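You operate a simulated robot arm through the tools that you are given. There is no shell and no other tool. Be economical: measure what you need, move in short steps, check, and stop when the job is done.

Carry out the task below with a simulated robot arm. There is one attempt and no reset: what you move stays moved.

Task
Blow the crumbs out of mould 7, then brush its floor with release agent.
Fine: red lance and red brush; shut the air valve and put both back. Set down upright: red lance. A coat counts when it lies all over at full strength: go over it till it gets no stronger.

Only the result counts: the job must be done as asked and must still hold three seconds after the hand-in. Knocking over, shifting, dropping, spilling or breaking anything else fails it.

Robot
A 6-joint arm with a two-finger parallel gripper, fixed in place. Base frame: the origin is at the foot of the arm, x ahead of it, y to its left, z up. Readings come in m, rad, newtons and seconds.
With the tool pointing down near the work surface it reaches from about 0.12 to 0.84 m from the base axis. Its first joint turns from -2.007 to 2.007 rad. Payload 4.2 kg.
Tool frame: the origin (TCP) lies between the finger pads and is the grasp point; the fingertips stand 0.023 m ahead of it; z points along the fingers, y is the line along which they close. The gripper opens to 0.094 m. The fingers are 0.038 m wide and 0.01 m thick; the gripper's body (0.054 by 0.096 m) begins 0.039 m behind the TCP.
Orientation is that of the tool frame in the base frame, as a unit quaternion [w, x, y, z]. With the fingers straight down and closing along the base's y, the tool's x points along the base's -x, its y along +y and its z along -z.

Tools
- The arm moves only by the tool jog_arm. Its argument "plan" is a list of rows, each an object of numbers (a shift or turn left out is 0, a gripper value left out holds the last): "claw": the gripper command, from -1 (fully open) to 1 (shut), values between in proportion; "tx", "ty", "tz": the shift along the tool's x, y, z in m; "rx", "ry", "rz": the turn, a rotation vector about the tool's x, y, z in rad. In form: [{"claw": .., "tx": .., "ty": .., "tz": .., "rx": .., "ry": .., "rz": ..}, ...]. A call has 1 to 8 rows; each row shifts and turns the commanded pose from where the row before left it, along the tool's axes as they then stand. A row lasts 0.2 s, in which the tool goes at most 0.05 m and 0.15 rad; a call with a longer step from one row to the next is refused whole, and so is a gripper value outside its range. Where a pose cannot be reached the arm comes as near as it can. A force on the tool above 60 N (or 10 N above the force at the start of the call, whichever is more), or a blocked arm, ends the call early, and 0.2 s more pass. The fingers move at their own pace (about 0.108 m/s each) and stop on an object; they squeeze with about 37 N. The grip force told is the motor's: it shows also when the fingers shut on nothing. Time passes only in rows, and 0.2 s behind the last, so rows that do not move let the fingers close. It gives the time, the measured TCP pose, the force on the tool (base axes), the opening and the grip force at its end, in the units of the frame above (readings bear some noise), with the torque about the TCP (base axes, N m) and any sound that the robot's microphone picked up.
- Cameras (640 x 400 px; columns grow to the right, rows downward): "scene" is fixed at [0.2209, -0.4998, 1.7249]; the picture's right is [0.92, -0.39, 0.00], its down [-0.24, -0.57, -0.78] and it looks along [0.30, 0.72, -0.62] (base axes); focal length 324 px, centre (320, 200). "wrist" rides on the gripper at [0.086, 0.016, -0.075] in the tool frame; the picture's right is [-0.18, 0.98, 0.00], its down [-0.58, -0.11, -0.81] and it looks along [-0.79, -0.15, 0.59] (tool axes); focal length 243 px, centre (320, 200). There is no depth. A picture from a camera that has moved, and an enlarged one, comes with that camera's place and axes in the base frame and with its lens.
- camera(camera): a new picture of that camera. The clock stands still meanwhile.
- raise_lower(by): slides the trunk up (or, below 0, down) by that many m; the arm rides with it, the base frame stays. It gives what a move gives, with no picture.
- zoom(camera, box): a new picture of the part [left, top, right, bottom] of that camera's present view, enlarged. The clock stands still meanwhile.
- hand_in(): hands the job in; it is judged then, once.

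Work in short steps. Places have to be worked out from the pictures, the camera data and where the tool is seen: move nearer, look again, correct. Check each grasp and each placing, and mend what went wrong. You have 120 turns and 68 pictures in all, those below and enlarged ones among them. Open the gripper and draw the arm clear of the work before you hand the job in, unless the task says otherwise; then end with one line.

The tools are called after "Emit:" by a JSON object that holds its "name" and its "arguments". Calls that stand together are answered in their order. jog_arm: Moves the arm, as the interface text tells. Its arguments: {"type":"object","properties":{"plan":{"type":"array","items":{"type":"object","properties":{"claw":{"type":"number"},"tx":{"type":"number"},"ty":{"type":"number"},"tz":{"type":"number"},"rx":{"type":"number"},"ry":{"type":"number"},"rz":{"type":"number"}}}}},"required":["plan"]} The other tools are called the same way: raise_lower (by) slides the trunk up or down; camera (camera) takes a picture; zoom (camera, box) takes an enlarged picture of a part of a camera's view; hand_in () hands the job in.

At the start:

```text
time_s: 0.0
tcp_pos: [0.3847, 0.2031, 1.3755]
orientation: [0.0, 0.0, 1.0, 0.0]
ft_force: [-0.3, -0.1, 0.0]
torque: [-0.01, -0.01, -0.05]
opening: 0.0939
grasp_force: 0.0
trunk travel left (down, up): [-0.9, 0.09]
```

scene: 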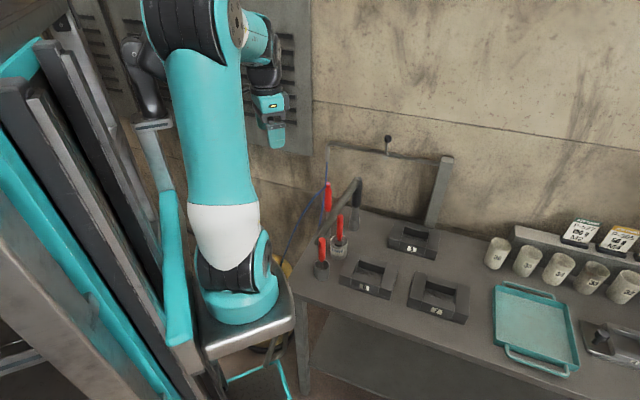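
wrist: 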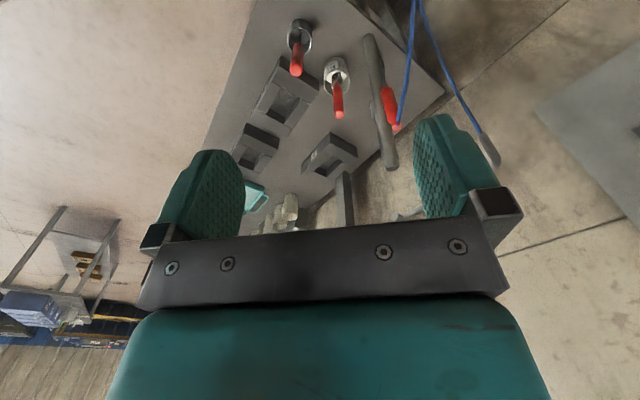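

I start by enlarging the bench area to identify the moulds, lance, valve and brush.

Emit:
{"name": "zoom", "arguments": {"camera": "scene", "box": [280, 120, 480, 330]}}

Emit:
{"name": "zoom", "arguments": {"camera": "wrist", "box": [200, 0, 500, 240]}}

Emit:
{"name": "zoom", "arguments": {"camera": "scene", "box": [470, 200, 640, 370]}}

```text
1.90 times, centred on (380, 225) of scene
camera zoom: at [0.2209, -0.4998, 1.7249], right [0.92, -0.39, 0.0], down [-0.24, -0.57, -0.78], along [0.3, 0.72, -0.62], focal length 616 px, centre (206, 152)
```

zoom: 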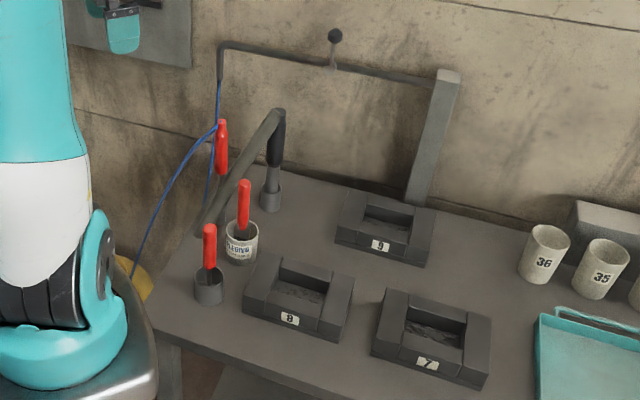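

```text
1.67 times, centred on (350, 120) of wrist
camera zoom: at [0.298, 0.2202, 1.4496], right [0.18, 0.98, 0.0], down [0.58, -0.11, 0.81], along [0.79, -0.15, -0.59], focal length 404 px, centre (270, 333)
```

zoom: 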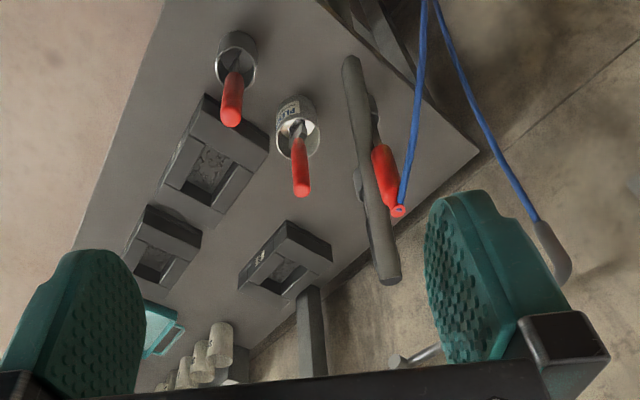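

```text
2.35 times, centred on (555, 285) of scene
camera zoom: at [0.2209, -0.4998, 1.7249], right [0.92, -0.39, 0.0], down [-0.24, -0.57, -0.78], along [0.3, 0.72, -0.62], focal length 761 px, centre (-233, 0)
```

zoom: 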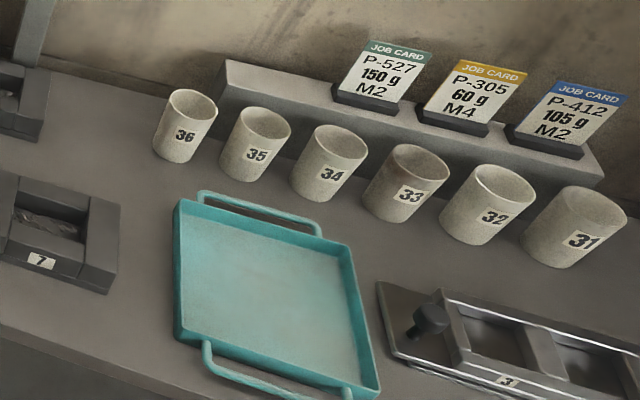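

Triangulating: mould 7 is near (0.79,-0.10,0.88), the hosed red lance top near (0.587,0.304,1.09), and two other red handles near (0.58,0.20,1.04) and (0.495,0.142,1.016). I lower the trunk to look closer.

Emit:
{"name": "raise_lower", "arguments": {"by": -0.2}}

Emit:
{"name": "camera", "arguments": {"camera": "wrist"}}

Emit:
{"name": "zoom", "arguments": {"camera": "scene", "box": [305, 170, 375, 290]}}

Emit:
{"name": "zoom", "arguments": {"camera": "scene", "box": [310, 120, 470, 220]}}

```text
time_s: 2.2
tcp_pos: [0.3852, 0.2038, 1.1763]
orientation: [0.0, 0.0, 1.0, 0.0]
ft_force: [-0.9, 0.2, 0.1]
torque: [0.02, 0.01, -0.03]
opening: 0.0942
grasp_force: 0.0
trunk travel left (down, up): [-0.7, 0.29]
```

```text
62 pictures are left
camera wrist: at [0.298, 0.2203, 1.2496], right [0.18, 0.98, 0.0], down [0.58, -0.11, 0.81], along [0.79, -0.15, -0.59], focal length 243 px, centre (320, 200)
```

wrist: 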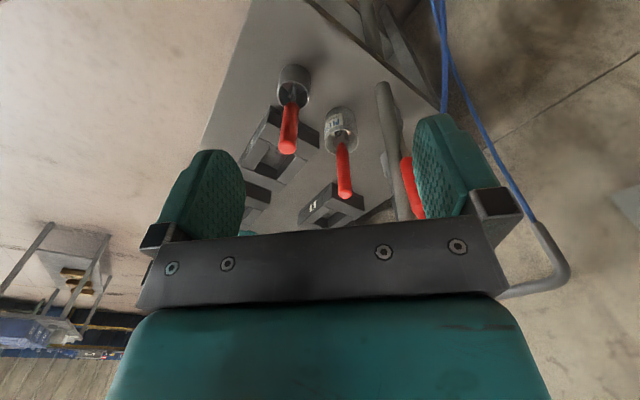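

```text
3.33 times, centred on (340, 230) of scene
camera zoom: at [0.2209, -0.4998, 1.7249], right [0.92, -0.39, 0.0], down [-0.24, -0.57, -0.78], along [0.3, 0.72, -0.62], focal length 1078 px, centre (253, 100)
```

zoom: 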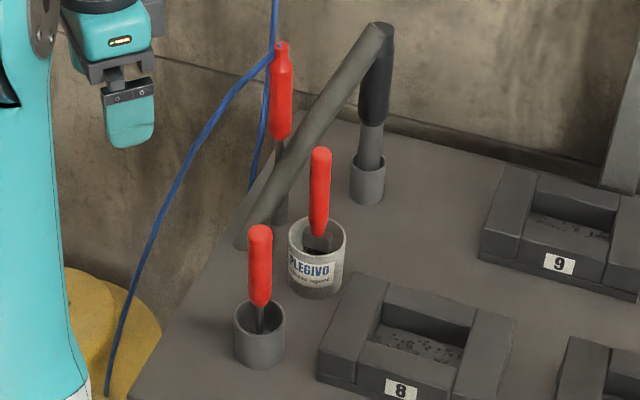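

```text
4.00 times, centred on (390, 170) of scene
camera zoom: at [0.2209, -0.4998, 1.7249], right [0.92, -0.39, 0.0], down [-0.24, -0.57, -0.78], along [0.3, 0.72, -0.62], focal length 1294 px, centre (40, 320)
```

zoom: 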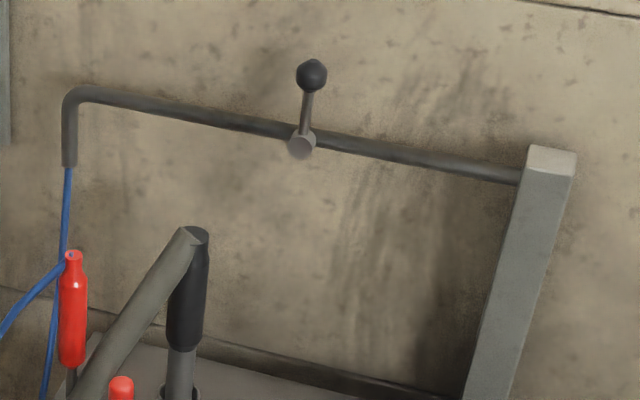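

The valve is the ball lever on the pipe by the wall; the red handles need identification. I zoom the wrist view.

Emit:
{"name": "zoom", "arguments": {"camera": "wrist", "box": [240, 50, 440, 220]}}

Emit:
{"name": "zoom", "arguments": {"camera": "scene", "box": [310, 200, 360, 285]}}

```text
2.35 times, centred on (340, 135) of wrist
camera zoom: at [0.298, 0.2203, 1.2496], right [0.18, 0.98, 0.0], down [0.58, -0.11, 0.81], along [0.79, -0.15, -0.59], focal length 571 px, centre (273, 353)
```

zoom: 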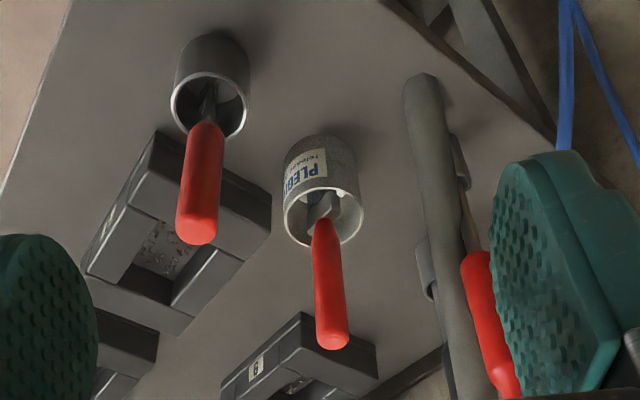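

```text
4.71 times, centred on (335, 242) of scene
camera zoom: at [0.2209, -0.4998, 1.7249], right [0.92, -0.39, 0.0], down [-0.24, -0.57, -0.78], along [0.3, 0.72, -0.62], focal length 1522 px, centre (249, 0)
```

zoom: 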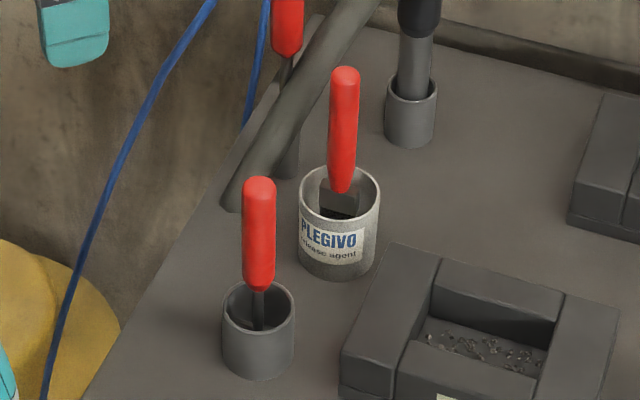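

Identification: the flat brush stands in the PLEGIVO pot, the lance carries the hose, and the lever valve is on the pipe around (0.83,0.35,1.12). I pitch the tool up for a level look at valve and lance.

Emit:
{"name": "jog_arm", "arguments": {"plan": [{"ry": -0.15}, {"ry": -0.15}, {"ry": -0.15}, {"ry": -0.15}]}}

Emit:
{"name": "camera", "arguments": {"camera": "wrist"}}

```text
time_s: 3.1
tcp_pos: [0.4403, 0.1667, 1.1765]
orientation: [0.254, 0.092, 0.963, -0.024]
ft_force: [-0.9, 0.0, -0.3]
torque: [-0.02, -0.06, -0.04]
opening: 0.0939
grasp_force: 0.1
trunk travel left (down, up): [-0.7, 0.29]
stopped in row 4: the arm was blocked; the commanded pose is now the measured one
```

```text
57 pictures are left
camera wrist: at [0.3336, 0.2038, 1.1978], right [0.34, 0.93, 0.09], down [0.09, -0.13, 0.99], along [0.93, -0.33, -0.12], focal length 243 px, centre (320, 200)
```

wrist: 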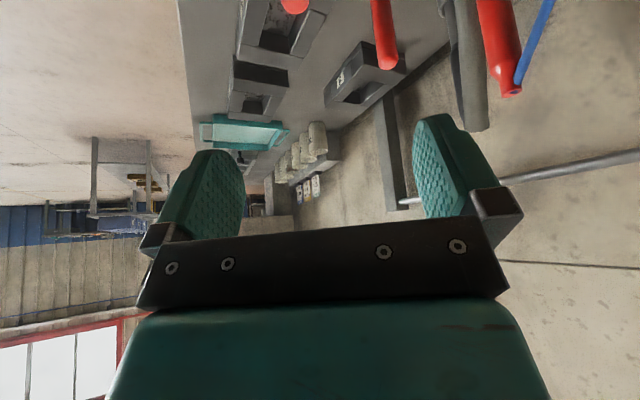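

The wrist hit a joint limit at that pose. I take a scene picture to understand the arm's configuration.

Emit:
{"name": "camera", "arguments": {"camera": "scene"}}

```text
56 pictures are left
```

scene: 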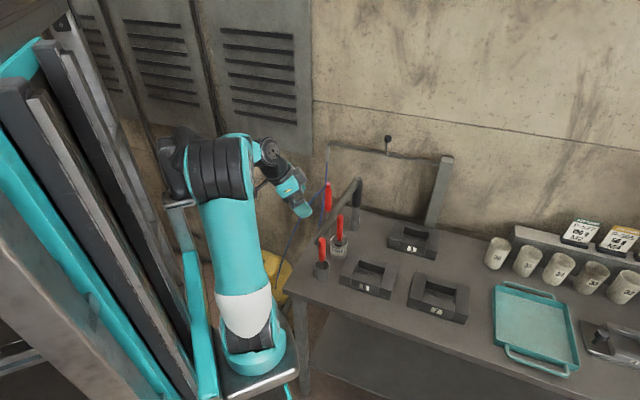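

I raise the hand and move it outward, then lower the trunk, to get a pose where it can pitch level.

Emit:
{"name": "jog_arm", "arguments": {"plan": [{"tx": -0.0247, "tz": -0.0436}, {"tx": -0.0247, "tz": -0.0436}, {"tx": -0.0247, "tz": -0.0436}, {"tx": -0.0427, "ty": 0.0095, "tz": 0.0242}, {"tx": -0.0427, "ty": 0.0095, "tz": 0.0242}, {"ry": -0.15}, {"ry": -0.15}, {"ry": -0.15}]}}

```text
refused: row 1 steps farther than a row can; nothing moved
```

Emit:
{"name": "jog_arm", "arguments": {"plan": [{"tx": -0.024, "tz": -0.0425}, {"tx": -0.024, "tz": -0.0425}, {"tx": -0.024, "tz": -0.0425}, {"tx": -0.042, "ty": 0.009, "tz": 0.024}, {"tx": -0.042, "ty": 0.009, "tz": 0.024}, {"ry": -0.14}, {"ry": -0.14}, {"ry": -0.14}]}}

```text
time_s: 4.9
tcp_pos: [0.5379, 0.1664, 1.3205]
orientation: [0.45, 0.083, 0.888, -0.042]
ft_force: [0.8, 0.0, 0.3]
torque: [-0.03, 0.01, -0.01]
opening: 0.0941
grasp_force: 0.0
out of reach, approached as far as the arm can: row 3
trunk travel left (down, up): [-0.7, 0.29]
```

Pitching works further out. I now yaw left toward the valve/lance and look.

Emit:
{"name": "jog_arm", "arguments": {"plan": [{"rx": -0.113, "rz": -0.083}, {"rx": -0.113, "rz": -0.083}, {"rx": -0.113, "rz": -0.083}, {"rx": -0.113, "rz": -0.083}, {"rx": -0.113, "rz": -0.083}]}}

Emit:
{"name": "camera", "arguments": {"camera": "wrist"}}

```text
time_s: 6.1
tcp_pos: [0.5394, 0.1669, 1.3177]
orientation: [0.436, -0.228, 0.863, 0.115]
ft_force: [-0.6, 0.3, 0.7]
torque: [-0.02, -0.04, -0.03]
opening: 0.0937
grasp_force: 0.2
trunk travel left (down, up): [-0.7, 0.29]
```

```text
55 pictures are left
camera wrist: at [0.4338, 0.1254, 1.2917], right [-0.39, 0.91, 0.15], down [-0.21, -0.24, 0.95], along [0.9, 0.34, 0.29], focal length 243 px, centre (320, 200)
```

wrist: 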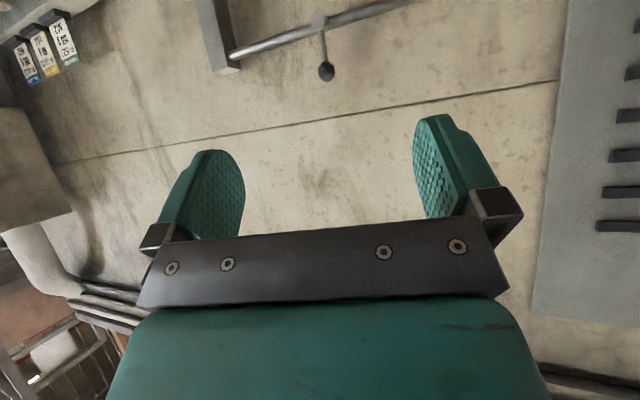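

Emit:
{"name": "zoom", "arguments": {"camera": "wrist", "box": [270, 0, 380, 90]}}

Emit:
{"name": "zoom", "arguments": {"camera": "scene", "box": [365, 125, 415, 165]}}

```text
4.44 times, centred on (325, 45) of wrist
camera zoom: at [0.4338, 0.1254, 1.2917], right [-0.39, 0.91, 0.15], down [-0.21, -0.24, 0.95], along [0.9, 0.34, 0.29], focal length 1078 px, centre (298, 889)
```

zoom: 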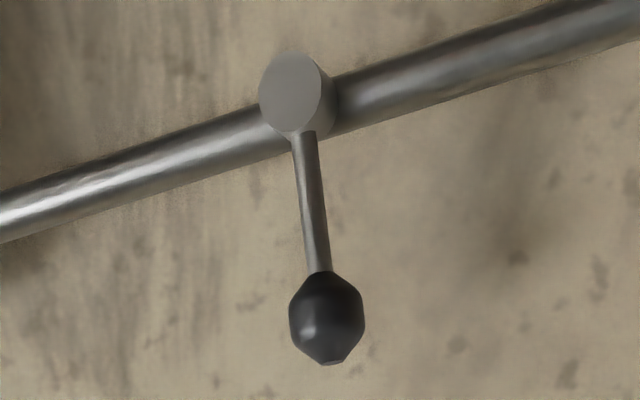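

```text
10.00 times, centred on (390, 145) of scene
camera zoom: at [0.2209, -0.4998, 1.7249], right [0.92, -0.39, 0.0], down [-0.24, -0.57, -0.78], along [0.3, 0.72, -0.62], focal length 3235 px, centre (-380, 750)
```

zoom: 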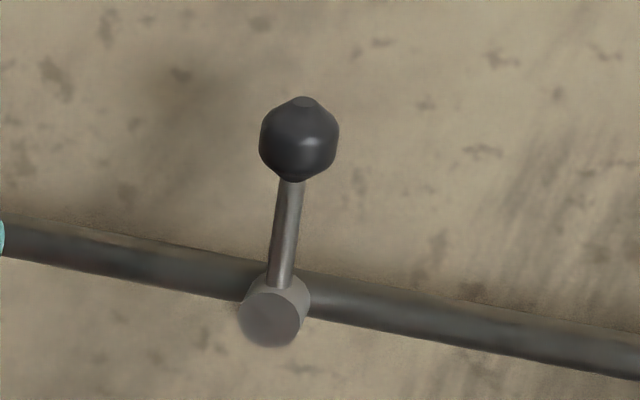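

Ball at (0.801,0.305,1.215), pivot at (0.803,0.306,1.150); fingers close nearly along the pipe, so I straddle the ball with the open fingers.

Emit:
{"name": "jog_arm", "arguments": {"plan": [{"tx": -0.013, "ty": -0.001, "tz": 0.04}, {"tx": -0.013, "ty": -0.001, "tz": 0.04}, {"tx": -0.013, "ty": -0.001, "tz": 0.04}, {"tx": -0.013, "ty": -0.001, "tz": 0.04}, {"tx": -0.013, "ty": -0.001, "tz": 0.04}, {"tx": -0.013, "ty": -0.002, "tz": 0.035}]}}

Emit:
{"name": "camera", "arguments": {"camera": "wrist"}}

Emit:
{"name": "zoom", "arguments": {"camera": "scene", "box": [310, 80, 470, 180]}}

```text
time_s: 7.5
tcp_pos: [0.7481, 0.2791, 1.2433]
orientation: [0.436, -0.227, 0.863, 0.115]
ft_force: [-0.1, -1.0, 0.7]
torque: [0.01, 0.03, 0.04]
opening: 0.0939
grasp_force: 0.1
trunk travel left (down, up): [-0.7, 0.29]
```

```text
52 pictures are left
camera wrist: at [0.643, 0.2383, 1.2165], right [-0.39, 0.91, 0.15], down [-0.21, -0.24, 0.95], along [0.9, 0.34, 0.29], focal length 243 px, centre (320, 200)
```

wrist: 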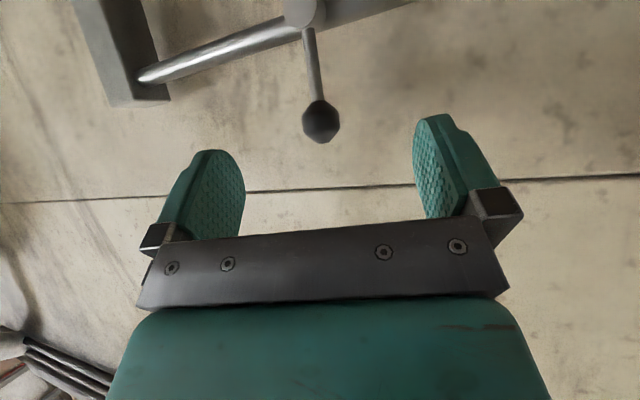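

```text
4.00 times, centred on (390, 130) of scene
camera zoom: at [0.2209, -0.4998, 1.7249], right [0.92, -0.39, 0.0], down [-0.24, -0.57, -0.78], along [0.3, 0.72, -0.62], focal length 1294 px, centre (40, 480)
```

zoom: 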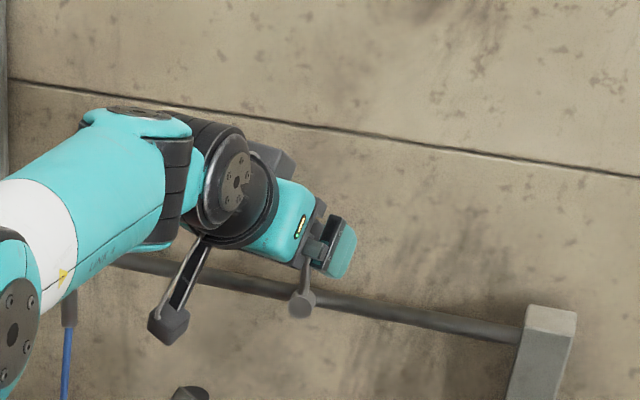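

Ball location confirmed. I finish straddling it and try pushing gently toward the post side (tool −y).

Emit:
{"name": "jog_arm", "arguments": {"plan": [{"tx": -0.006, "ty": -0.002, "tz": 0.027}, {"tx": -0.006, "ty": -0.002, "tz": 0.027}, {"ty": -0.02}, {"ty": -0.02}, {"ty": -0.01}, {"ty": -0.01}]}}

Emit:
{"name": "camera", "arguments": {"camera": "wrist"}}

```text
time_s: 8.8
tcp_pos: [0.8094, 0.2704, 1.2163]
orientation: [0.433, -0.245, 0.858, 0.127]
ft_force: [-14.9, 38.1, -3.6]
torque: [0.05, -0.21, 0.21]
opening: 0.0941
grasp_force: 0.5
trunk travel left (down, up): [-0.7, 0.29]
stopped in row 6: the force on the tool passed its limit at 66 N (the readings are from after the stop); the commanded pose is now the measured one
```

```text
50 pictures are left
camera wrist: at [0.706, 0.225, 1.1906], right [-0.43, 0.89, 0.15], down [-0.2, -0.26, 0.95], along [0.88, 0.37, 0.29], focal length 243 px, centre (320, 200)
```

wrist: 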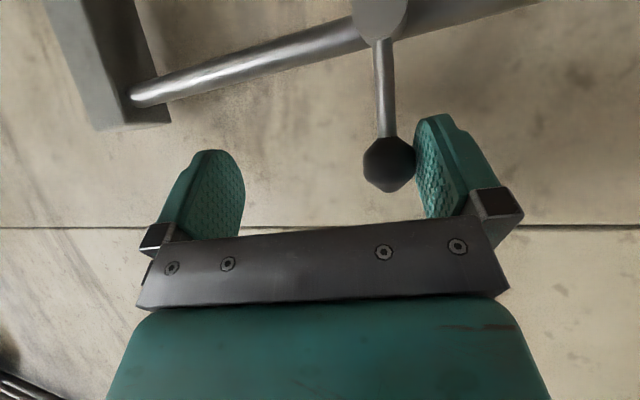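

It doesn't yield that way (stop). I push the other way, toward the hose end.

Emit:
{"name": "jog_arm", "arguments": {"plan": [{"ty": 0.03}, {"ty": 0.03}, {"ty": 0.012}, {"ty": 0.01}, {"ty": 0.01}, {"ty": 0.01}]}}

Emit:
{"name": "camera", "arguments": {"camera": "wrist"}}

```text
time_s: 10.2
tcp_pos: [0.7594, 0.3498, 1.2179]
orientation: [0.433, -0.238, 0.861, 0.123]
ft_force: [0.8, -0.3, -0.4]
torque: [-0.01, -0.01, 0.02]
opening: 0.0943
grasp_force: 0.1
trunk travel left (down, up): [-0.7, 0.29]
```

```text
49 pictures are left
camera wrist: at [0.6562, 0.3063, 1.1917], right [-0.41, 0.9, 0.15], down [-0.2, -0.25, 0.95], along [0.89, 0.36, 0.29], focal length 243 px, centre (320, 200)
```

wrist: 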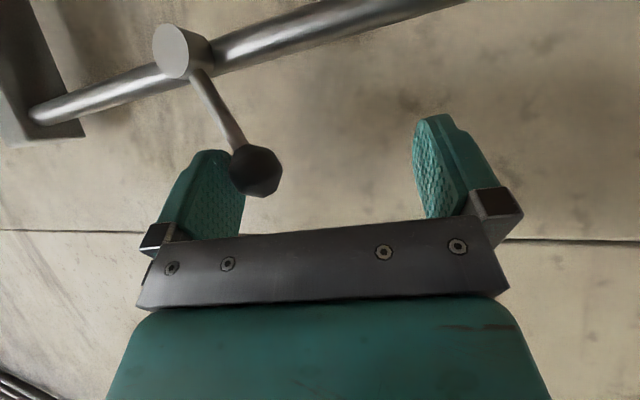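

The lever swings this way. I follow the arc: further along +y and downward.

Emit:
{"name": "jog_arm", "arguments": {"plan": [{"ty": 0.012, "tx": 0.006, "tz": 0.001}, {"ty": 0.012, "tx": 0.01, "tz": 0.005}, {"ty": 0.01, "tx": 0.011, "tz": 0.006}, {"ty": 0.006, "tx": 0.011, "tz": 0.006}]}}

Emit:
{"name": "camera", "arguments": {"camera": "wrist"}}

```text
time_s: 11.2
tcp_pos: [0.7352, 0.3793, 1.1834]
orientation: [0.44, -0.234, 0.858, 0.126]
ft_force: [7.7, -5.0, 24.9]
torque: [0.15, -0.22, -0.47]
opening: 0.0939
grasp_force: 0.0
trunk travel left (down, up): [-0.7, 0.29]
```

```text
48 pictures are left
camera wrist: at [0.6309, 0.336, 1.155], right [-0.41, 0.9, 0.16], down [-0.21, -0.26, 0.94], along [0.89, 0.35, 0.3], focal length 243 px, centre (320, 200)
```

wrist: 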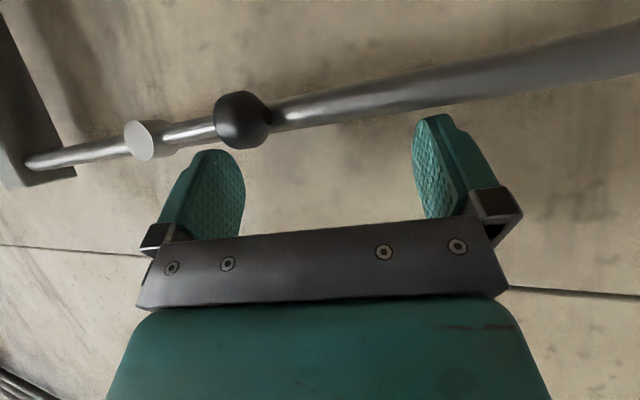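

The lever lies along the pipe, firmly down: open. I withdraw back along the tool axis and look toward the lance.

Emit:
{"name": "jog_arm", "arguments": {"plan": [{"tz": -0.045}, {"tz": -0.045}, {"tz": -0.045}, {"tz": -0.045}, {"tz": -0.045}, {"tz": -0.045}, {"tz": -0.045}]}}

Emit:
{"name": "zoom", "arguments": {"camera": "scene", "box": [310, 130, 430, 230]}}

```text
time_s: 12.8
tcp_pos: [0.5176, 0.2475, 1.365]
orientation: [0.433, -0.238, 0.861, 0.122]
ft_force: [0.5, 0.4, 0.0]
torque: [0.02, 0.01, -0.04]
opening: 0.094
grasp_force: 0.1
trunk travel left (down, up): [-0.7, 0.29]
```

```text
4.00 times, centred on (370, 180) of scene
camera zoom: at [0.2209, -0.4998, 1.7249], right [0.92, -0.39, 0.0], down [-0.24, -0.57, -0.78], along [0.3, 0.72, -0.62], focal length 1294 px, centre (120, 280)
```

zoom: 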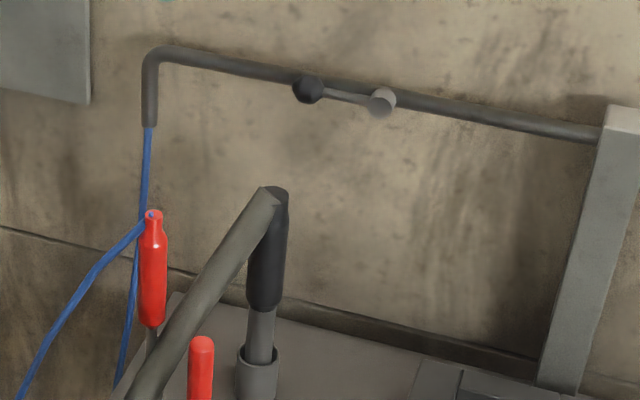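

Valve is open. Now I yaw the hand to point straight along +x (pitched down 37°) and come to a viewing pose behind the lance.

Emit:
{"name": "jog_arm", "arguments": {"plan": [{"rx": 0.1085, "rz": 0.0805}, {"rx": 0.1085, "rz": 0.0805}, {"rx": 0.1085, "rz": 0.0805}, {"rx": 0.1085, "rz": 0.0805}, {"tx": 0.045, "ty": 0.014, "tz": 0.008}, {"tx": 0.045, "ty": 0.014, "tz": 0.008}, {"tx": 0.045, "ty": 0.014, "tz": 0.008}, {"tx": 0.045, "ty": 0.014, "tz": 0.008}]}}

Emit:
{"name": "camera", "arguments": {"camera": "wrist"}}

```text
time_s: 14.8
tcp_pos: [0.4815, 0.2787, 1.2125]
orientation: [0.449, 0.061, 0.891, -0.005]
ft_force: [0.3, 0.1, -0.2]
torque: [-0.04, 0.02, -0.01]
opening: 0.0941
grasp_force: 0.1
trunk travel left (down, up): [-0.7, 0.29]
stopped in row 8: the arm was blocked; the commanded pose is now the measured one
```

```text
46 pictures are left
camera wrist: at [0.3718, 0.3089, 1.1866], right [0.22, 0.96, 0.19], down [-0.32, -0.12, 0.94], along [0.92, -0.27, 0.28], focal length 243 px, centre (320, 200)
```

wrist: 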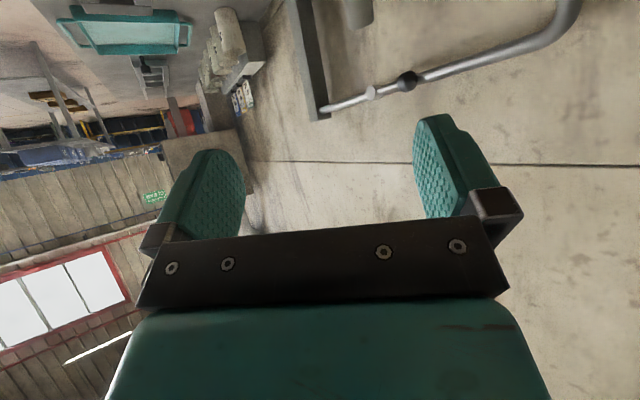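

Wrist limit again since the forearm hangs steeply. I raise the hand relative to the arm base, then lower the trunk by the same amount.

Emit:
{"name": "jog_arm", "arguments": {"plan": [{"tx": -0.036, "tz": -0.027}, {"tx": -0.036, "tz": -0.027}, {"tx": -0.036, "tz": -0.027}, {"tx": -0.036, "tz": -0.027}, {"tx": -0.036, "tz": -0.027}]}}

Emit:
{"name": "raise_lower", "arguments": {"by": -0.22}}

Emit:
{"name": "camera", "arguments": {"camera": "scene"}}

```text
time_s: 16.0
tcp_pos: [0.5179, 0.2377, 1.3729]
orientation: [0.449, 0.052, 0.892, -0.002]
ft_force: [1.3, 1.3, 1.4]
torque: [0.03, 0.0, -0.02]
opening: 0.0938
grasp_force: 0.1
out of reach, approached as far as the arm can: row 3, 4, 5
trunk travel left (down, up): [-0.7, 0.29]
```

```text
time_s: 18.3
tcp_pos: [0.519, 0.2367, 1.1505]
orientation: [0.449, 0.053, 0.892, -0.003]
ft_force: [-1.9, -0.1, -0.2]
torque: [0.02, -0.02, 0.04]
opening: 0.094
grasp_force: 0.1
trunk travel left (down, up): [-0.48, 0.51]
```

```text
45 pictures are left
```

scene: 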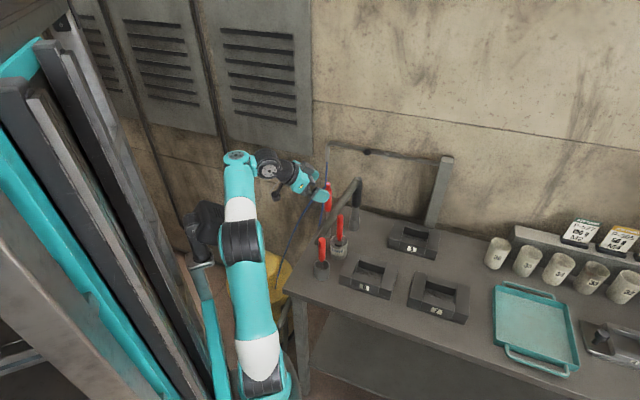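

The forearm is now better placed. I square up the yaw and move to a pre-grasp behind the lance.

Emit:
{"name": "jog_arm", "arguments": {"plan": [{"rx": -0.053, "rz": -0.092}, {"tx": 0.015, "ty": 0.03, "tz": 0.002}, {"tx": 0.015, "ty": 0.03, "tz": 0.002}, {"tx": 0.015, "ty": 0.007, "tz": 0.002}]}}

Emit:
{"name": "camera", "arguments": {"camera": "wrist"}}

Emit:
{"name": "zoom", "arguments": {"camera": "scene", "box": [260, 140, 380, 260]}}

```text
time_s: 19.3
tcp_pos: [0.4941, 0.3051, 1.111]
orientation: [0.45, 0.0, 0.893, 0.0]
ft_force: [0.3, -0.1, 0.3]
torque: [-0.03, 0.01, -0.02]
opening: 0.0942
grasp_force: 0.1
trunk travel left (down, up): [-0.48, 0.51]
```

```text
44 pictures are left
camera wrist: at [0.383, 0.3207, 1.084], right [0.11, 0.98, 0.15], down [-0.3, -0.11, 0.95], along [0.95, -0.15, 0.29], focal length 243 px, centre (320, 200)
```

wrist: 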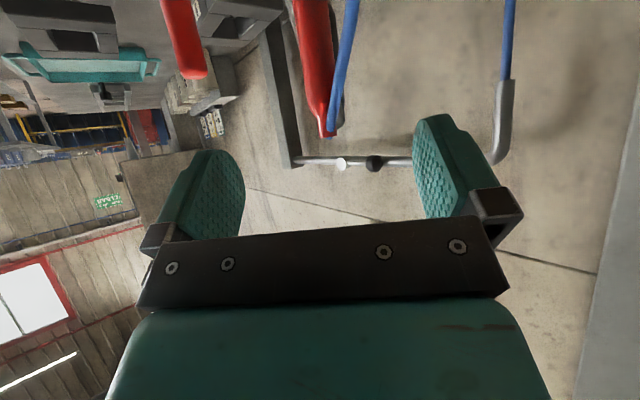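

```text
3.33 times, centred on (320, 200) of scene
camera zoom: at [0.2209, -0.4998, 1.7249], right [0.92, -0.39, 0.0], down [-0.24, -0.57, -0.78], along [0.3, 0.72, -0.62], focal length 1078 px, centre (320, 200)
```

zoom: 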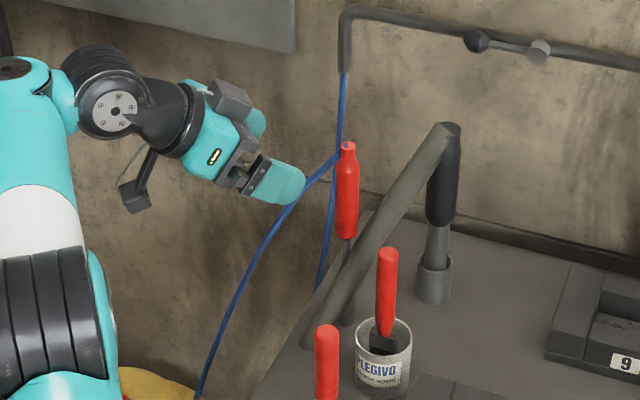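

Lance axis confirmed at (0.587,0.302), red handle z≈0.97–1.09. I advance straight along the tool axis and close.

Emit:
{"name": "jog_arm", "arguments": {"plan": [{"tx": 0.002, "tz": 0.04}, {"tx": 0.002, "tz": 0.04}, {"tx": 0.002, "tz": 0.04}, {"ty": -0.002}]}}

Emit:
{"name": "camera", "arguments": {"camera": "wrist"}}

Emit:
{"name": "zoom", "arguments": {"camera": "scene", "box": [290, 160, 370, 260]}}

```text
time_s: 20.3
tcp_pos: [0.589, 0.3039, 1.0361]
orientation: [0.45, 0.0, 0.893, 0.001]
ft_force: [0.2, 0.0, -0.9]
torque: [-0.04, 0.02, 0.01]
opening: 0.094
grasp_force: 0.0
trunk travel left (down, up): [-0.48, 0.51]
```

```text
42 pictures are left
camera wrist: at [0.4776, 0.3196, 1.0094], right [0.11, 0.98, 0.15], down [-0.3, -0.11, 0.95], along [0.95, -0.15, 0.29], focal length 243 px, centre (320, 200)
```

wrist: 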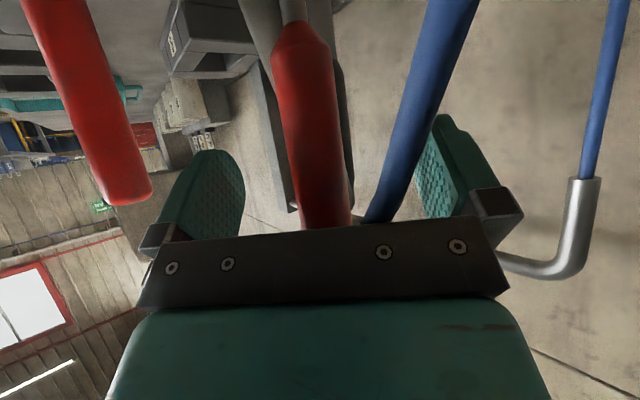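

```text
4.00 times, centred on (330, 210) of scene
camera zoom: at [0.2209, -0.4998, 1.7249], right [0.92, -0.39, 0.0], down [-0.24, -0.57, -0.78], along [0.3, 0.72, -0.62], focal length 1294 px, centre (280, 160)
```

zoom: 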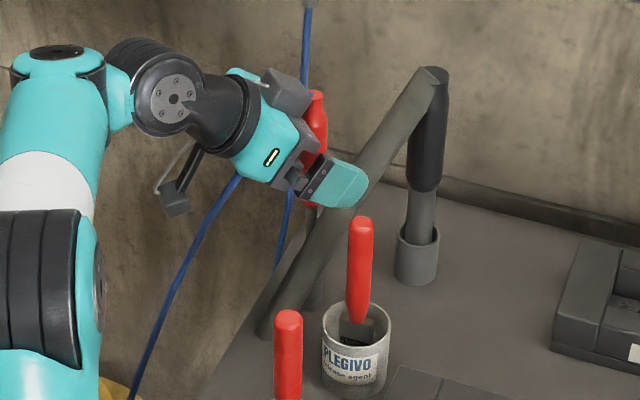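

Emit:
{"name": "jog_arm", "arguments": {"plan": [{"claw": 1}, {"claw": 1}, {"claw": 1}, {"claw": 1}]}}

```text
time_s: 21.3
tcp_pos: [0.5887, 0.3029, 1.036]
orientation: [0.45, 0.001, 0.893, 0.0]
ft_force: [0.1, -0.4, 0.0]
torque: [0.03, -0.01, 0.0]
opening: 0.0244
grasp_force: 37.1
trunk travel left (down, up): [-0.48, 0.51]
```

Gripped (24 mm). I lift it straight up out of the holder.

Emit:
{"name": "jog_arm", "arguments": {"plan": [{"tx": -0.016, "tz": -0.012}, {"tx": -0.032, "tz": -0.024}, {"tx": -0.032, "tz": -0.024}, {"tx": -0.032, "tz": -0.024}, {"tx": -0.032, "tz": -0.024}]}}

Emit:
{"name": "zoom", "arguments": {"camera": "scene", "box": [270, 130, 390, 270]}}

```text
time_s: 22.5
tcp_pos: [0.5868, 0.2824, 1.1682]
orientation: [0.451, -0.001, 0.893, 0.002]
ft_force: [-0.3, -1.1, -1.3]
torque: [0.03, -0.03, -0.01]
opening: 0.0241
grasp_force: 36.8
out of reach, approached as far as the arm can: row 4, 5
trunk travel left (down, up): [-0.48, 0.51]
```

```text
2.86 times, centred on (330, 200) of scene
camera zoom: at [0.2209, -0.4998, 1.7249], right [0.92, -0.39, 0.0], down [-0.24, -0.57, -0.78], along [0.3, 0.72, -0.62], focal length 924 px, centre (291, 200)
```

zoom: 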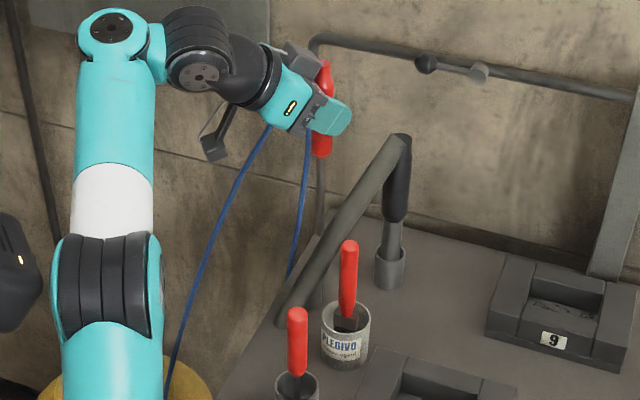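

The arm's reach limit was met at z≈1.168 with some y drift; the lance appears clear of its holder. I use the trunk to lift further and check.

Emit:
{"name": "raise_lower", "arguments": {"by": 0.12}}

Emit:
{"name": "zoom", "arguments": {"camera": "scene", "box": [280, 100, 400, 270]}}

```text
time_s: 24.0
tcp_pos: [0.587, 0.2835, 1.288]
orientation: [0.452, -0.001, 0.892, 0.002]
ft_force: [-0.8, -0.3, -1.3]
torque: [-0.02, -0.03, 0.01]
opening: 0.0246
grasp_force: 36.8
trunk travel left (down, up): [-0.6, 0.39]
```

```text
2.35 times, centred on (340, 185) of scene
camera zoom: at [0.2209, -0.4998, 1.7249], right [0.92, -0.39, 0.0], down [-0.24, -0.57, -0.78], along [0.3, 0.72, -0.62], focal length 761 px, centre (273, 235)
```

zoom: 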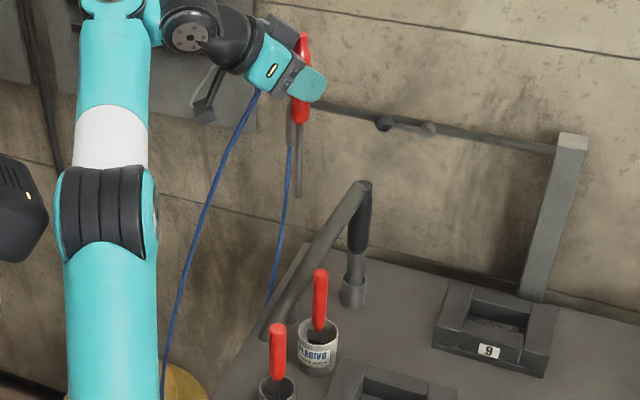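

Lance is free, tip about 0.18 m below the TCP. I zoom on mould 7 for its geometry.

Emit:
{"name": "zoom", "arguments": {"camera": "scene", "box": [395, 255, 485, 335]}}

```text
5.00 times, centred on (440, 295) of scene
camera zoom: at [0.2209, -0.4998, 1.7249], right [0.92, -0.39, 0.0], down [-0.24, -0.57, -0.78], along [0.3, 0.72, -0.62], focal length 1618 px, centre (-280, -275)
```

zoom: 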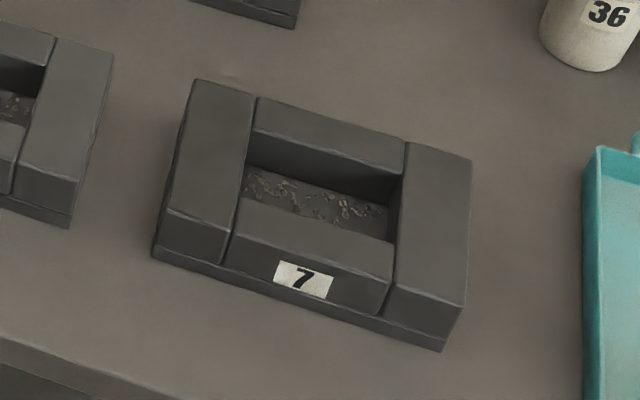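

Mould 7's cavity is centred at about (0.782,-0.095), 0.092×0.050 m, turned −45°, top z≈0.897. I carry the lance high over to it.

Emit:
{"name": "jog_arm", "arguments": {"plan": [{"tx": -0.0116, "ty": -0.042, "tz": 0.0156}, {"tx": -0.0116, "ty": -0.042, "tz": 0.0156}, {"tx": -0.0116, "ty": -0.042, "tz": 0.0156}, {"tx": -0.0116, "ty": -0.042, "tz": 0.0156}, {"tx": -0.0116, "ty": -0.042, "tz": 0.0156}, {"tx": -0.0116, "ty": -0.042, "tz": 0.0156}, {"tx": -0.0116, "ty": -0.042, "tz": 0.0156}, {"tx": -0.0116, "ty": -0.042, "tz": 0.0156}]}}

Emit:
{"name": "camera", "arguments": {"camera": "scene"}}

```text
time_s: 25.8
tcp_pos: [0.7453, -0.0509, 1.2856]
orientation: [0.452, -0.002, 0.892, 0.002]
ft_force: [0.1, 1.7, 0.2]
torque: [0.0, 0.01, -0.01]
opening: 0.0242
grasp_force: 37.0
trunk travel left (down, up): [-0.6, 0.39]
```

```text
37 pictures are left
```

scene: 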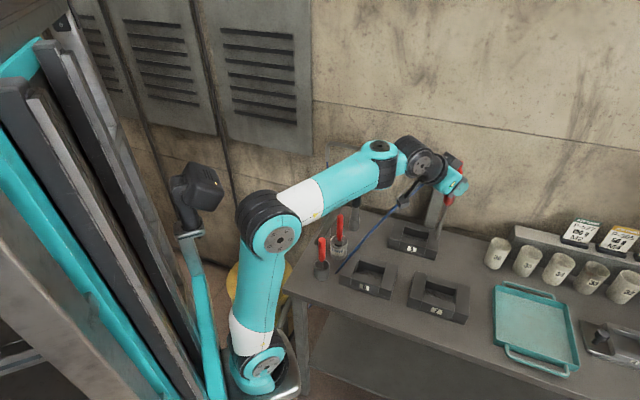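

I centre over mould 7 and descend to put the tip about 25 mm above the rim.

Emit:
{"name": "jog_arm", "arguments": {"plan": [{"tx": -0.011, "ty": -0.022, "tz": 0.0148}, {"tx": -0.011, "ty": -0.022, "tz": 0.0148}, {"tx": 0.036, "tz": 0.027}, {"tx": 0.036, "tz": 0.027}, {"tx": 0.036, "tz": 0.027}, {"tx": 0.024, "tz": 0.018}]}}

Emit:
{"name": "zoom", "arguments": {"camera": "scene", "box": [395, 235, 485, 335]}}

```text
time_s: 27.2
tcp_pos: [0.7816, -0.0962, 1.1241]
orientation: [0.452, -0.001, 0.892, 0.002]
ft_force: [-0.5, 0.0, 0.0]
torque: [0.02, -0.02, -0.02]
opening: 0.0243
grasp_force: 37.0
trunk travel left (down, up): [-0.6, 0.39]
```

```text
4.00 times, centred on (440, 285) of scene
camera zoom: at [0.2209, -0.4998, 1.7249], right [0.92, -0.39, 0.0], down [-0.24, -0.57, -0.78], along [0.3, 0.72, -0.62], focal length 1294 px, centre (-160, -140)
```

zoom: 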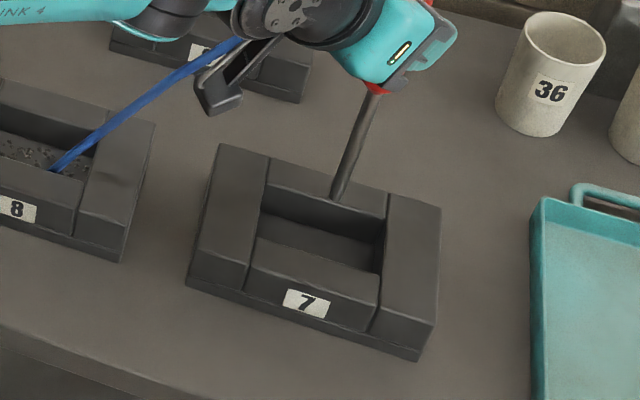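

The crumbs already appear gone. I drop a bit lower and sweep along the cavity to clear any hidden behind the front wall.

Emit:
{"name": "jog_arm", "arguments": {"plan": [{"tx": 0.0255, "tz": 0.019}, {"tx": -0.0063, "ty": -0.032, "tz": 0.0085}, {"tx": 0.0127, "ty": 0.0212, "tz": -0.017}, {"tx": 0.0127, "ty": 0.0212, "tz": -0.017}, {"tx": -0.0127, "ty": 0.0212, "tz": 0.017}, {"tx": -0.0127, "ty": -0.0212, "tz": 0.017}, {"tx": -0.0127, "ty": -0.0212, "tz": 0.017}, {"tx": 0.019, "ty": 0.0106, "tz": -0.0255}]}}

Emit:
{"name": "zoom", "arguments": {"camera": "scene", "box": [395, 235, 485, 335]}}

```text
time_s: 29.0
tcp_pos: [0.7831, -0.0969, 1.0921]
orientation: [0.452, -0.001, 0.892, 0.003]
ft_force: [-0.3, -0.2, -2.5]
torque: [0.01, 0.01, -0.02]
opening: 0.0243
grasp_force: 36.7
trunk travel left (down, up): [-0.6, 0.39]
```

```text
4.00 times, centred on (440, 285) of scene
camera zoom: at [0.2209, -0.4998, 1.7249], right [0.92, -0.39, 0.0], down [-0.24, -0.57, -0.78], along [0.3, 0.72, -0.62], focal length 1294 px, centre (-160, -140)
```

zoom: 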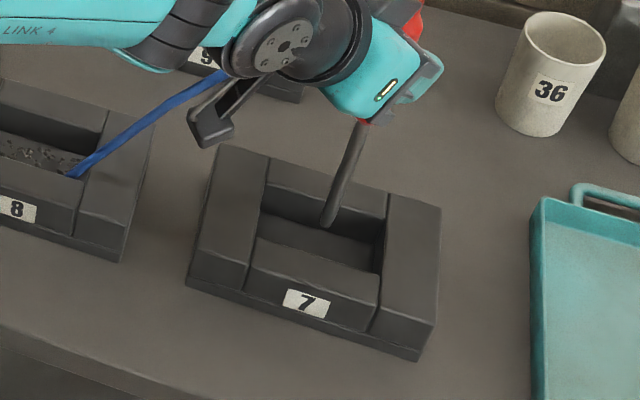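

Floor is clean. I lift the lance and carry it back along the same path.

Emit:
{"name": "jog_arm", "arguments": {"plan": [{"tx": -0.038, "tz": -0.0285}, {"tx": -0.038, "tz": -0.0285}, {"tx": -0.038, "tz": -0.0285}, {"tx": -0.038, "tz": -0.0285}, {"tx": 0.0106, "ty": 0.045, "tz": -0.0145}, {"tx": 0.0106, "ty": 0.045, "tz": -0.0145}, {"tx": 0.0106, "ty": 0.045, "tz": -0.0145}, {"tx": 0.0106, "ty": 0.045, "tz": -0.0145}]}}

Emit:
{"name": "jog_arm", "arguments": {"plan": [{"tx": 0.0106, "ty": 0.045, "tz": -0.0145}, {"tx": 0.0106, "ty": 0.045, "tz": -0.0145}, {"tx": 0.0106, "ty": 0.045, "tz": -0.0145}, {"tx": 0.0106, "ty": 0.045, "tz": -0.0145}]}}

```text
time_s: 30.8
tcp_pos: [0.7094, 0.0811, 1.2865]
orientation: [0.451, 0.0, 0.893, 0.002]
ft_force: [-0.2, -0.9, -1.3]
torque: [0.01, 0.02, 0.05]
opening: 0.0242
grasp_force: 37.3
trunk travel left (down, up): [-0.6, 0.39]
```

```text
time_s: 31.8
tcp_pos: [0.6357, 0.2627, 1.2841]
orientation: [0.451, -0.001, 0.893, 0.003]
ft_force: [0.6, -1.3, -0.6]
torque: [0.03, 0.06, 0.05]
opening: 0.0244
grasp_force: 36.6
trunk travel left (down, up): [-0.6, 0.39]
```

Near the rack; I move over the holder spot (0.5887,0.3029) with the tip still above the rod and look.

Emit:
{"name": "jog_arm", "arguments": {"plan": [{"tx": 0.028, "ty": 0.0134, "tz": -0.009}, {"tx": 0.033, "ty": 0.0134, "tz": 0.01}, {"tx": 0.0345, "ty": 0.0134, "tz": 0.0115}, {}]}}

Emit:
{"name": "zoom", "arguments": {"camera": "scene", "box": [290, 140, 370, 260]}}

Emit:
{"name": "camera", "arguments": {"camera": "wrist"}}

```text
time_s: 32.8
tcp_pos: [0.5909, 0.3047, 1.2019]
orientation: [0.451, -0.001, 0.892, 0.002]
ft_force: [1.2, -0.2, -1.3]
torque: [0.0, -0.01, 0.02]
opening: 0.0245
grasp_force: 36.4
trunk travel left (down, up): [-0.6, 0.39]
```

```text
3.33 times, centred on (330, 200) of scene
camera zoom: at [0.2209, -0.4998, 1.7249], right [0.92, -0.39, 0.0], down [-0.24, -0.57, -0.78], along [0.3, 0.72, -0.62], focal length 1078 px, centre (287, 200)
```

zoom: 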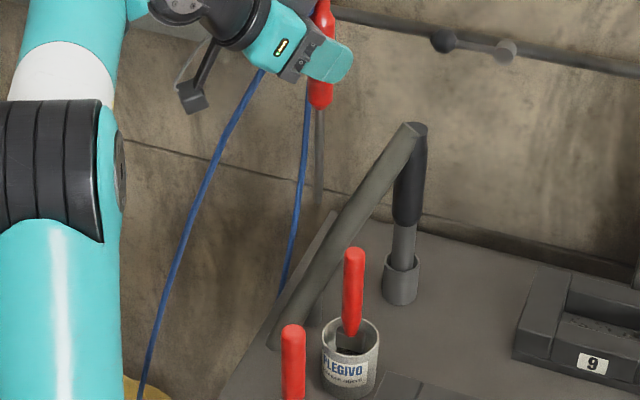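

```text
33 pictures are left
camera wrist: at [0.4799, 0.3202, 1.1746], right [0.1, 0.98, 0.15], down [-0.3, -0.11, 0.95], along [0.95, -0.14, 0.29], focal length 243 px, centre (320, 200)
```

wrist: 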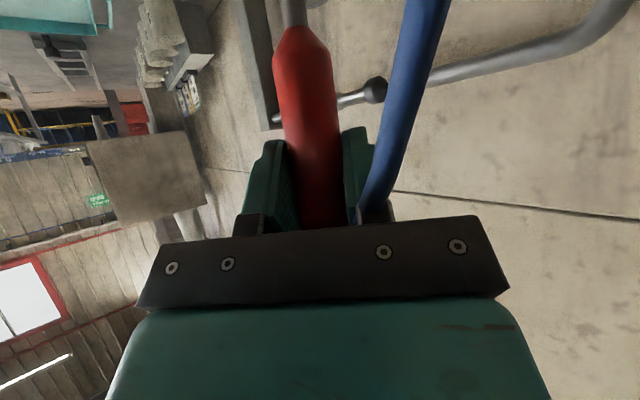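

I reproduce the grasp pose in x,y and descend gently into the holder, watching force.

Emit:
{"name": "jog_arm", "arguments": {"plan": [{"tx": 0.0012, "ty": -0.0018, "tz": -0.0016}, {"tx": 0.024, "tz": 0.018}, {"tx": 0.024, "tz": 0.018}, {"tx": 0.016, "tz": 0.012}, {}]}}

```text
time_s: 34.0
tcp_pos: [0.5865, 0.3019, 1.1207]
orientation: [0.451, -0.001, 0.892, 0.002]
ft_force: [-0.4, 0.5, -2.1]
torque: [0.04, 0.02, 0.01]
opening: 0.0244
grasp_force: 36.9
trunk travel left (down, up): [-0.6, 0.39]
```

Emit:
{"name": "jog_arm", "arguments": {"plan": [{"tx": -0.0008, "ty": 0.001, "tz": 0.001}, {"tx": 0.016, "tz": 0.012}, {"tx": 0.016, "tz": 0.012}, {"tx": 0.016, "tz": 0.012}, {"tx": 0.012, "tz": 0.009}, {}]}}

```text
time_s: 35.4
tcp_pos: [0.5889, 0.3031, 1.0443]
orientation: [0.453, -0.001, 0.892, 0.002]
ft_force: [-3.2, 2.3, -1.9]
torque: [0.17, 0.52, 0.01]
opening: 0.0244
grasp_force: 36.9
trunk travel left (down, up): [-0.6, 0.39]
```

Light side contact means the nozzle is inside the holder. I lower the last 8 mm.

Emit:
{"name": "jog_arm", "arguments": {"plan": [{"tx": 0.0032, "tz": 0.0024}, {"tx": 0.0032, "tz": 0.0024}, {}]}}

Emit:
{"name": "zoom", "arguments": {"camera": "scene", "box": [290, 160, 370, 260]}}

```text
time_s: 36.2
tcp_pos: [0.5896, 0.3035, 1.0372]
orientation: [0.452, -0.002, 0.892, 0.003]
ft_force: [-4.1, 0.6, 1.2]
torque: [0.23, 0.75, -0.02]
opening: 0.024
grasp_force: 36.4
trunk travel left (down, up): [-0.6, 0.39]
```

```text
4.00 times, centred on (330, 210) of scene
camera zoom: at [0.2209, -0.4998, 1.7249], right [0.92, -0.39, 0.0], down [-0.24, -0.57, -0.78], along [0.3, 0.72, -0.62], focal length 1294 px, centre (280, 160)
```

zoom: 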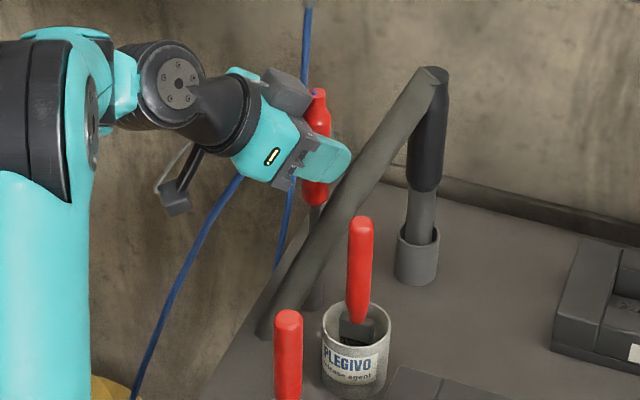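

Seated at the original height; I relax 1.5 mm in −x, then open and back off along the tool axis.

Emit:
{"name": "jog_arm", "arguments": {"plan": [{"tx": 0.0015, "tz": -0.001}, {}, {"claw": 0}, {"claw": -1}, {"claw": -1}, {}]}}

Emit:
{"name": "jog_arm", "arguments": {"plan": [{"tz": -0.04}, {"tz": -0.04}, {"tz": -0.04}]}}

Emit:
{"name": "camera", "arguments": {"camera": "wrist"}}

Emit:
{"name": "zoom", "arguments": {"camera": "scene", "box": [290, 160, 370, 260]}}

```text
time_s: 37.6
tcp_pos: [0.5895, 0.3026, 1.0368]
orientation: [0.452, -0.001, 0.892, 0.002]
ft_force: [1.1, -0.4, 0.1]
torque: [0.03, 0.02, -0.02]
opening: 0.0941
grasp_force: 0.0
trunk travel left (down, up): [-0.6, 0.39]
```

```text
time_s: 38.6
tcp_pos: [0.5297, 0.2728, 1.1036]
orientation: [0.451, 0.043, 0.891, -0.024]
ft_force: [-0.5, 0.6, 0.4]
torque: [0.05, 0.0, 0.02]
opening: 0.0941
grasp_force: 0.1
trunk travel left (down, up): [-0.6, 0.39]
stopped in row 3: the arm was blocked; the commanded pose is now the measured one
```

```text
31 pictures are left
camera wrist: at [0.4195, 0.2997, 1.0769], right [0.21, 0.97, 0.14], down [-0.31, -0.07, 0.95], along [0.93, -0.24, 0.29], focal length 243 px, centre (320, 200)
```

wrist: 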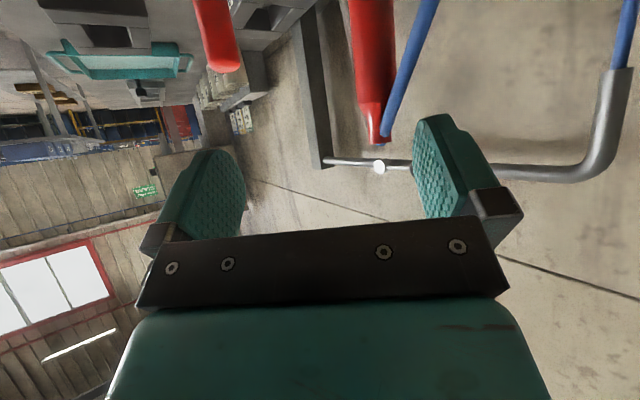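

```text
4.00 times, centred on (330, 210) of scene
camera zoom: at [0.2209, -0.4998, 1.7249], right [0.92, -0.39, 0.0], down [-0.24, -0.57, -0.78], along [0.3, 0.72, -0.62], focal length 1294 px, centre (280, 160)
```

zoom: 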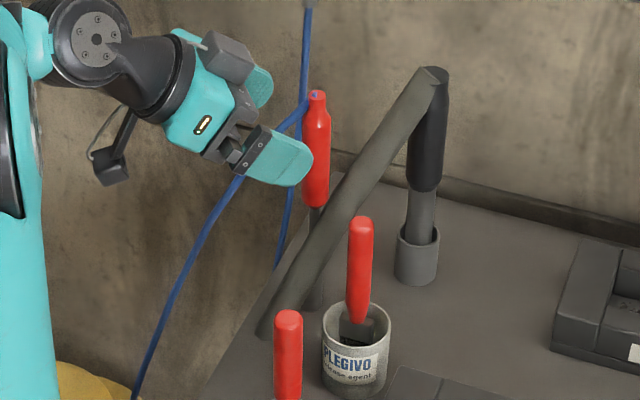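

The lance stands upright in its holder. Next, shutting the valve: I rise, close the fingers, and take yaw 10°, pitch 45° down so I can lift the lever from beneath clear of the black wand.

Emit:
{"name": "jog_arm", "arguments": {"plan": [{"tx": -0.036, "tz": -0.0266}, {"tx": -0.036, "tz": -0.0266}, {"tx": -0.036, "tz": -0.0266}, {"claw": 1, "rx": -0.07, "ry": 0.05, "rz": -0.0583}, {"rx": -0.07, "ry": 0.05, "rz": -0.0583}, {"rx": -0.07, "ry": 0.05, "rz": -0.0583}, {}]}}

```text
time_s: 40.2
tcp_pos: [0.5277, 0.2753, 1.2392]
orientation: [0.38, -0.084, 0.921, 0.035]
ft_force: [-0.3, -0.6, 0.4]
torque: [0.0, -0.02, 0.03]
opening: 0.0
grasp_force: 37.7
trunk travel left (down, up): [-0.6, 0.39]
```

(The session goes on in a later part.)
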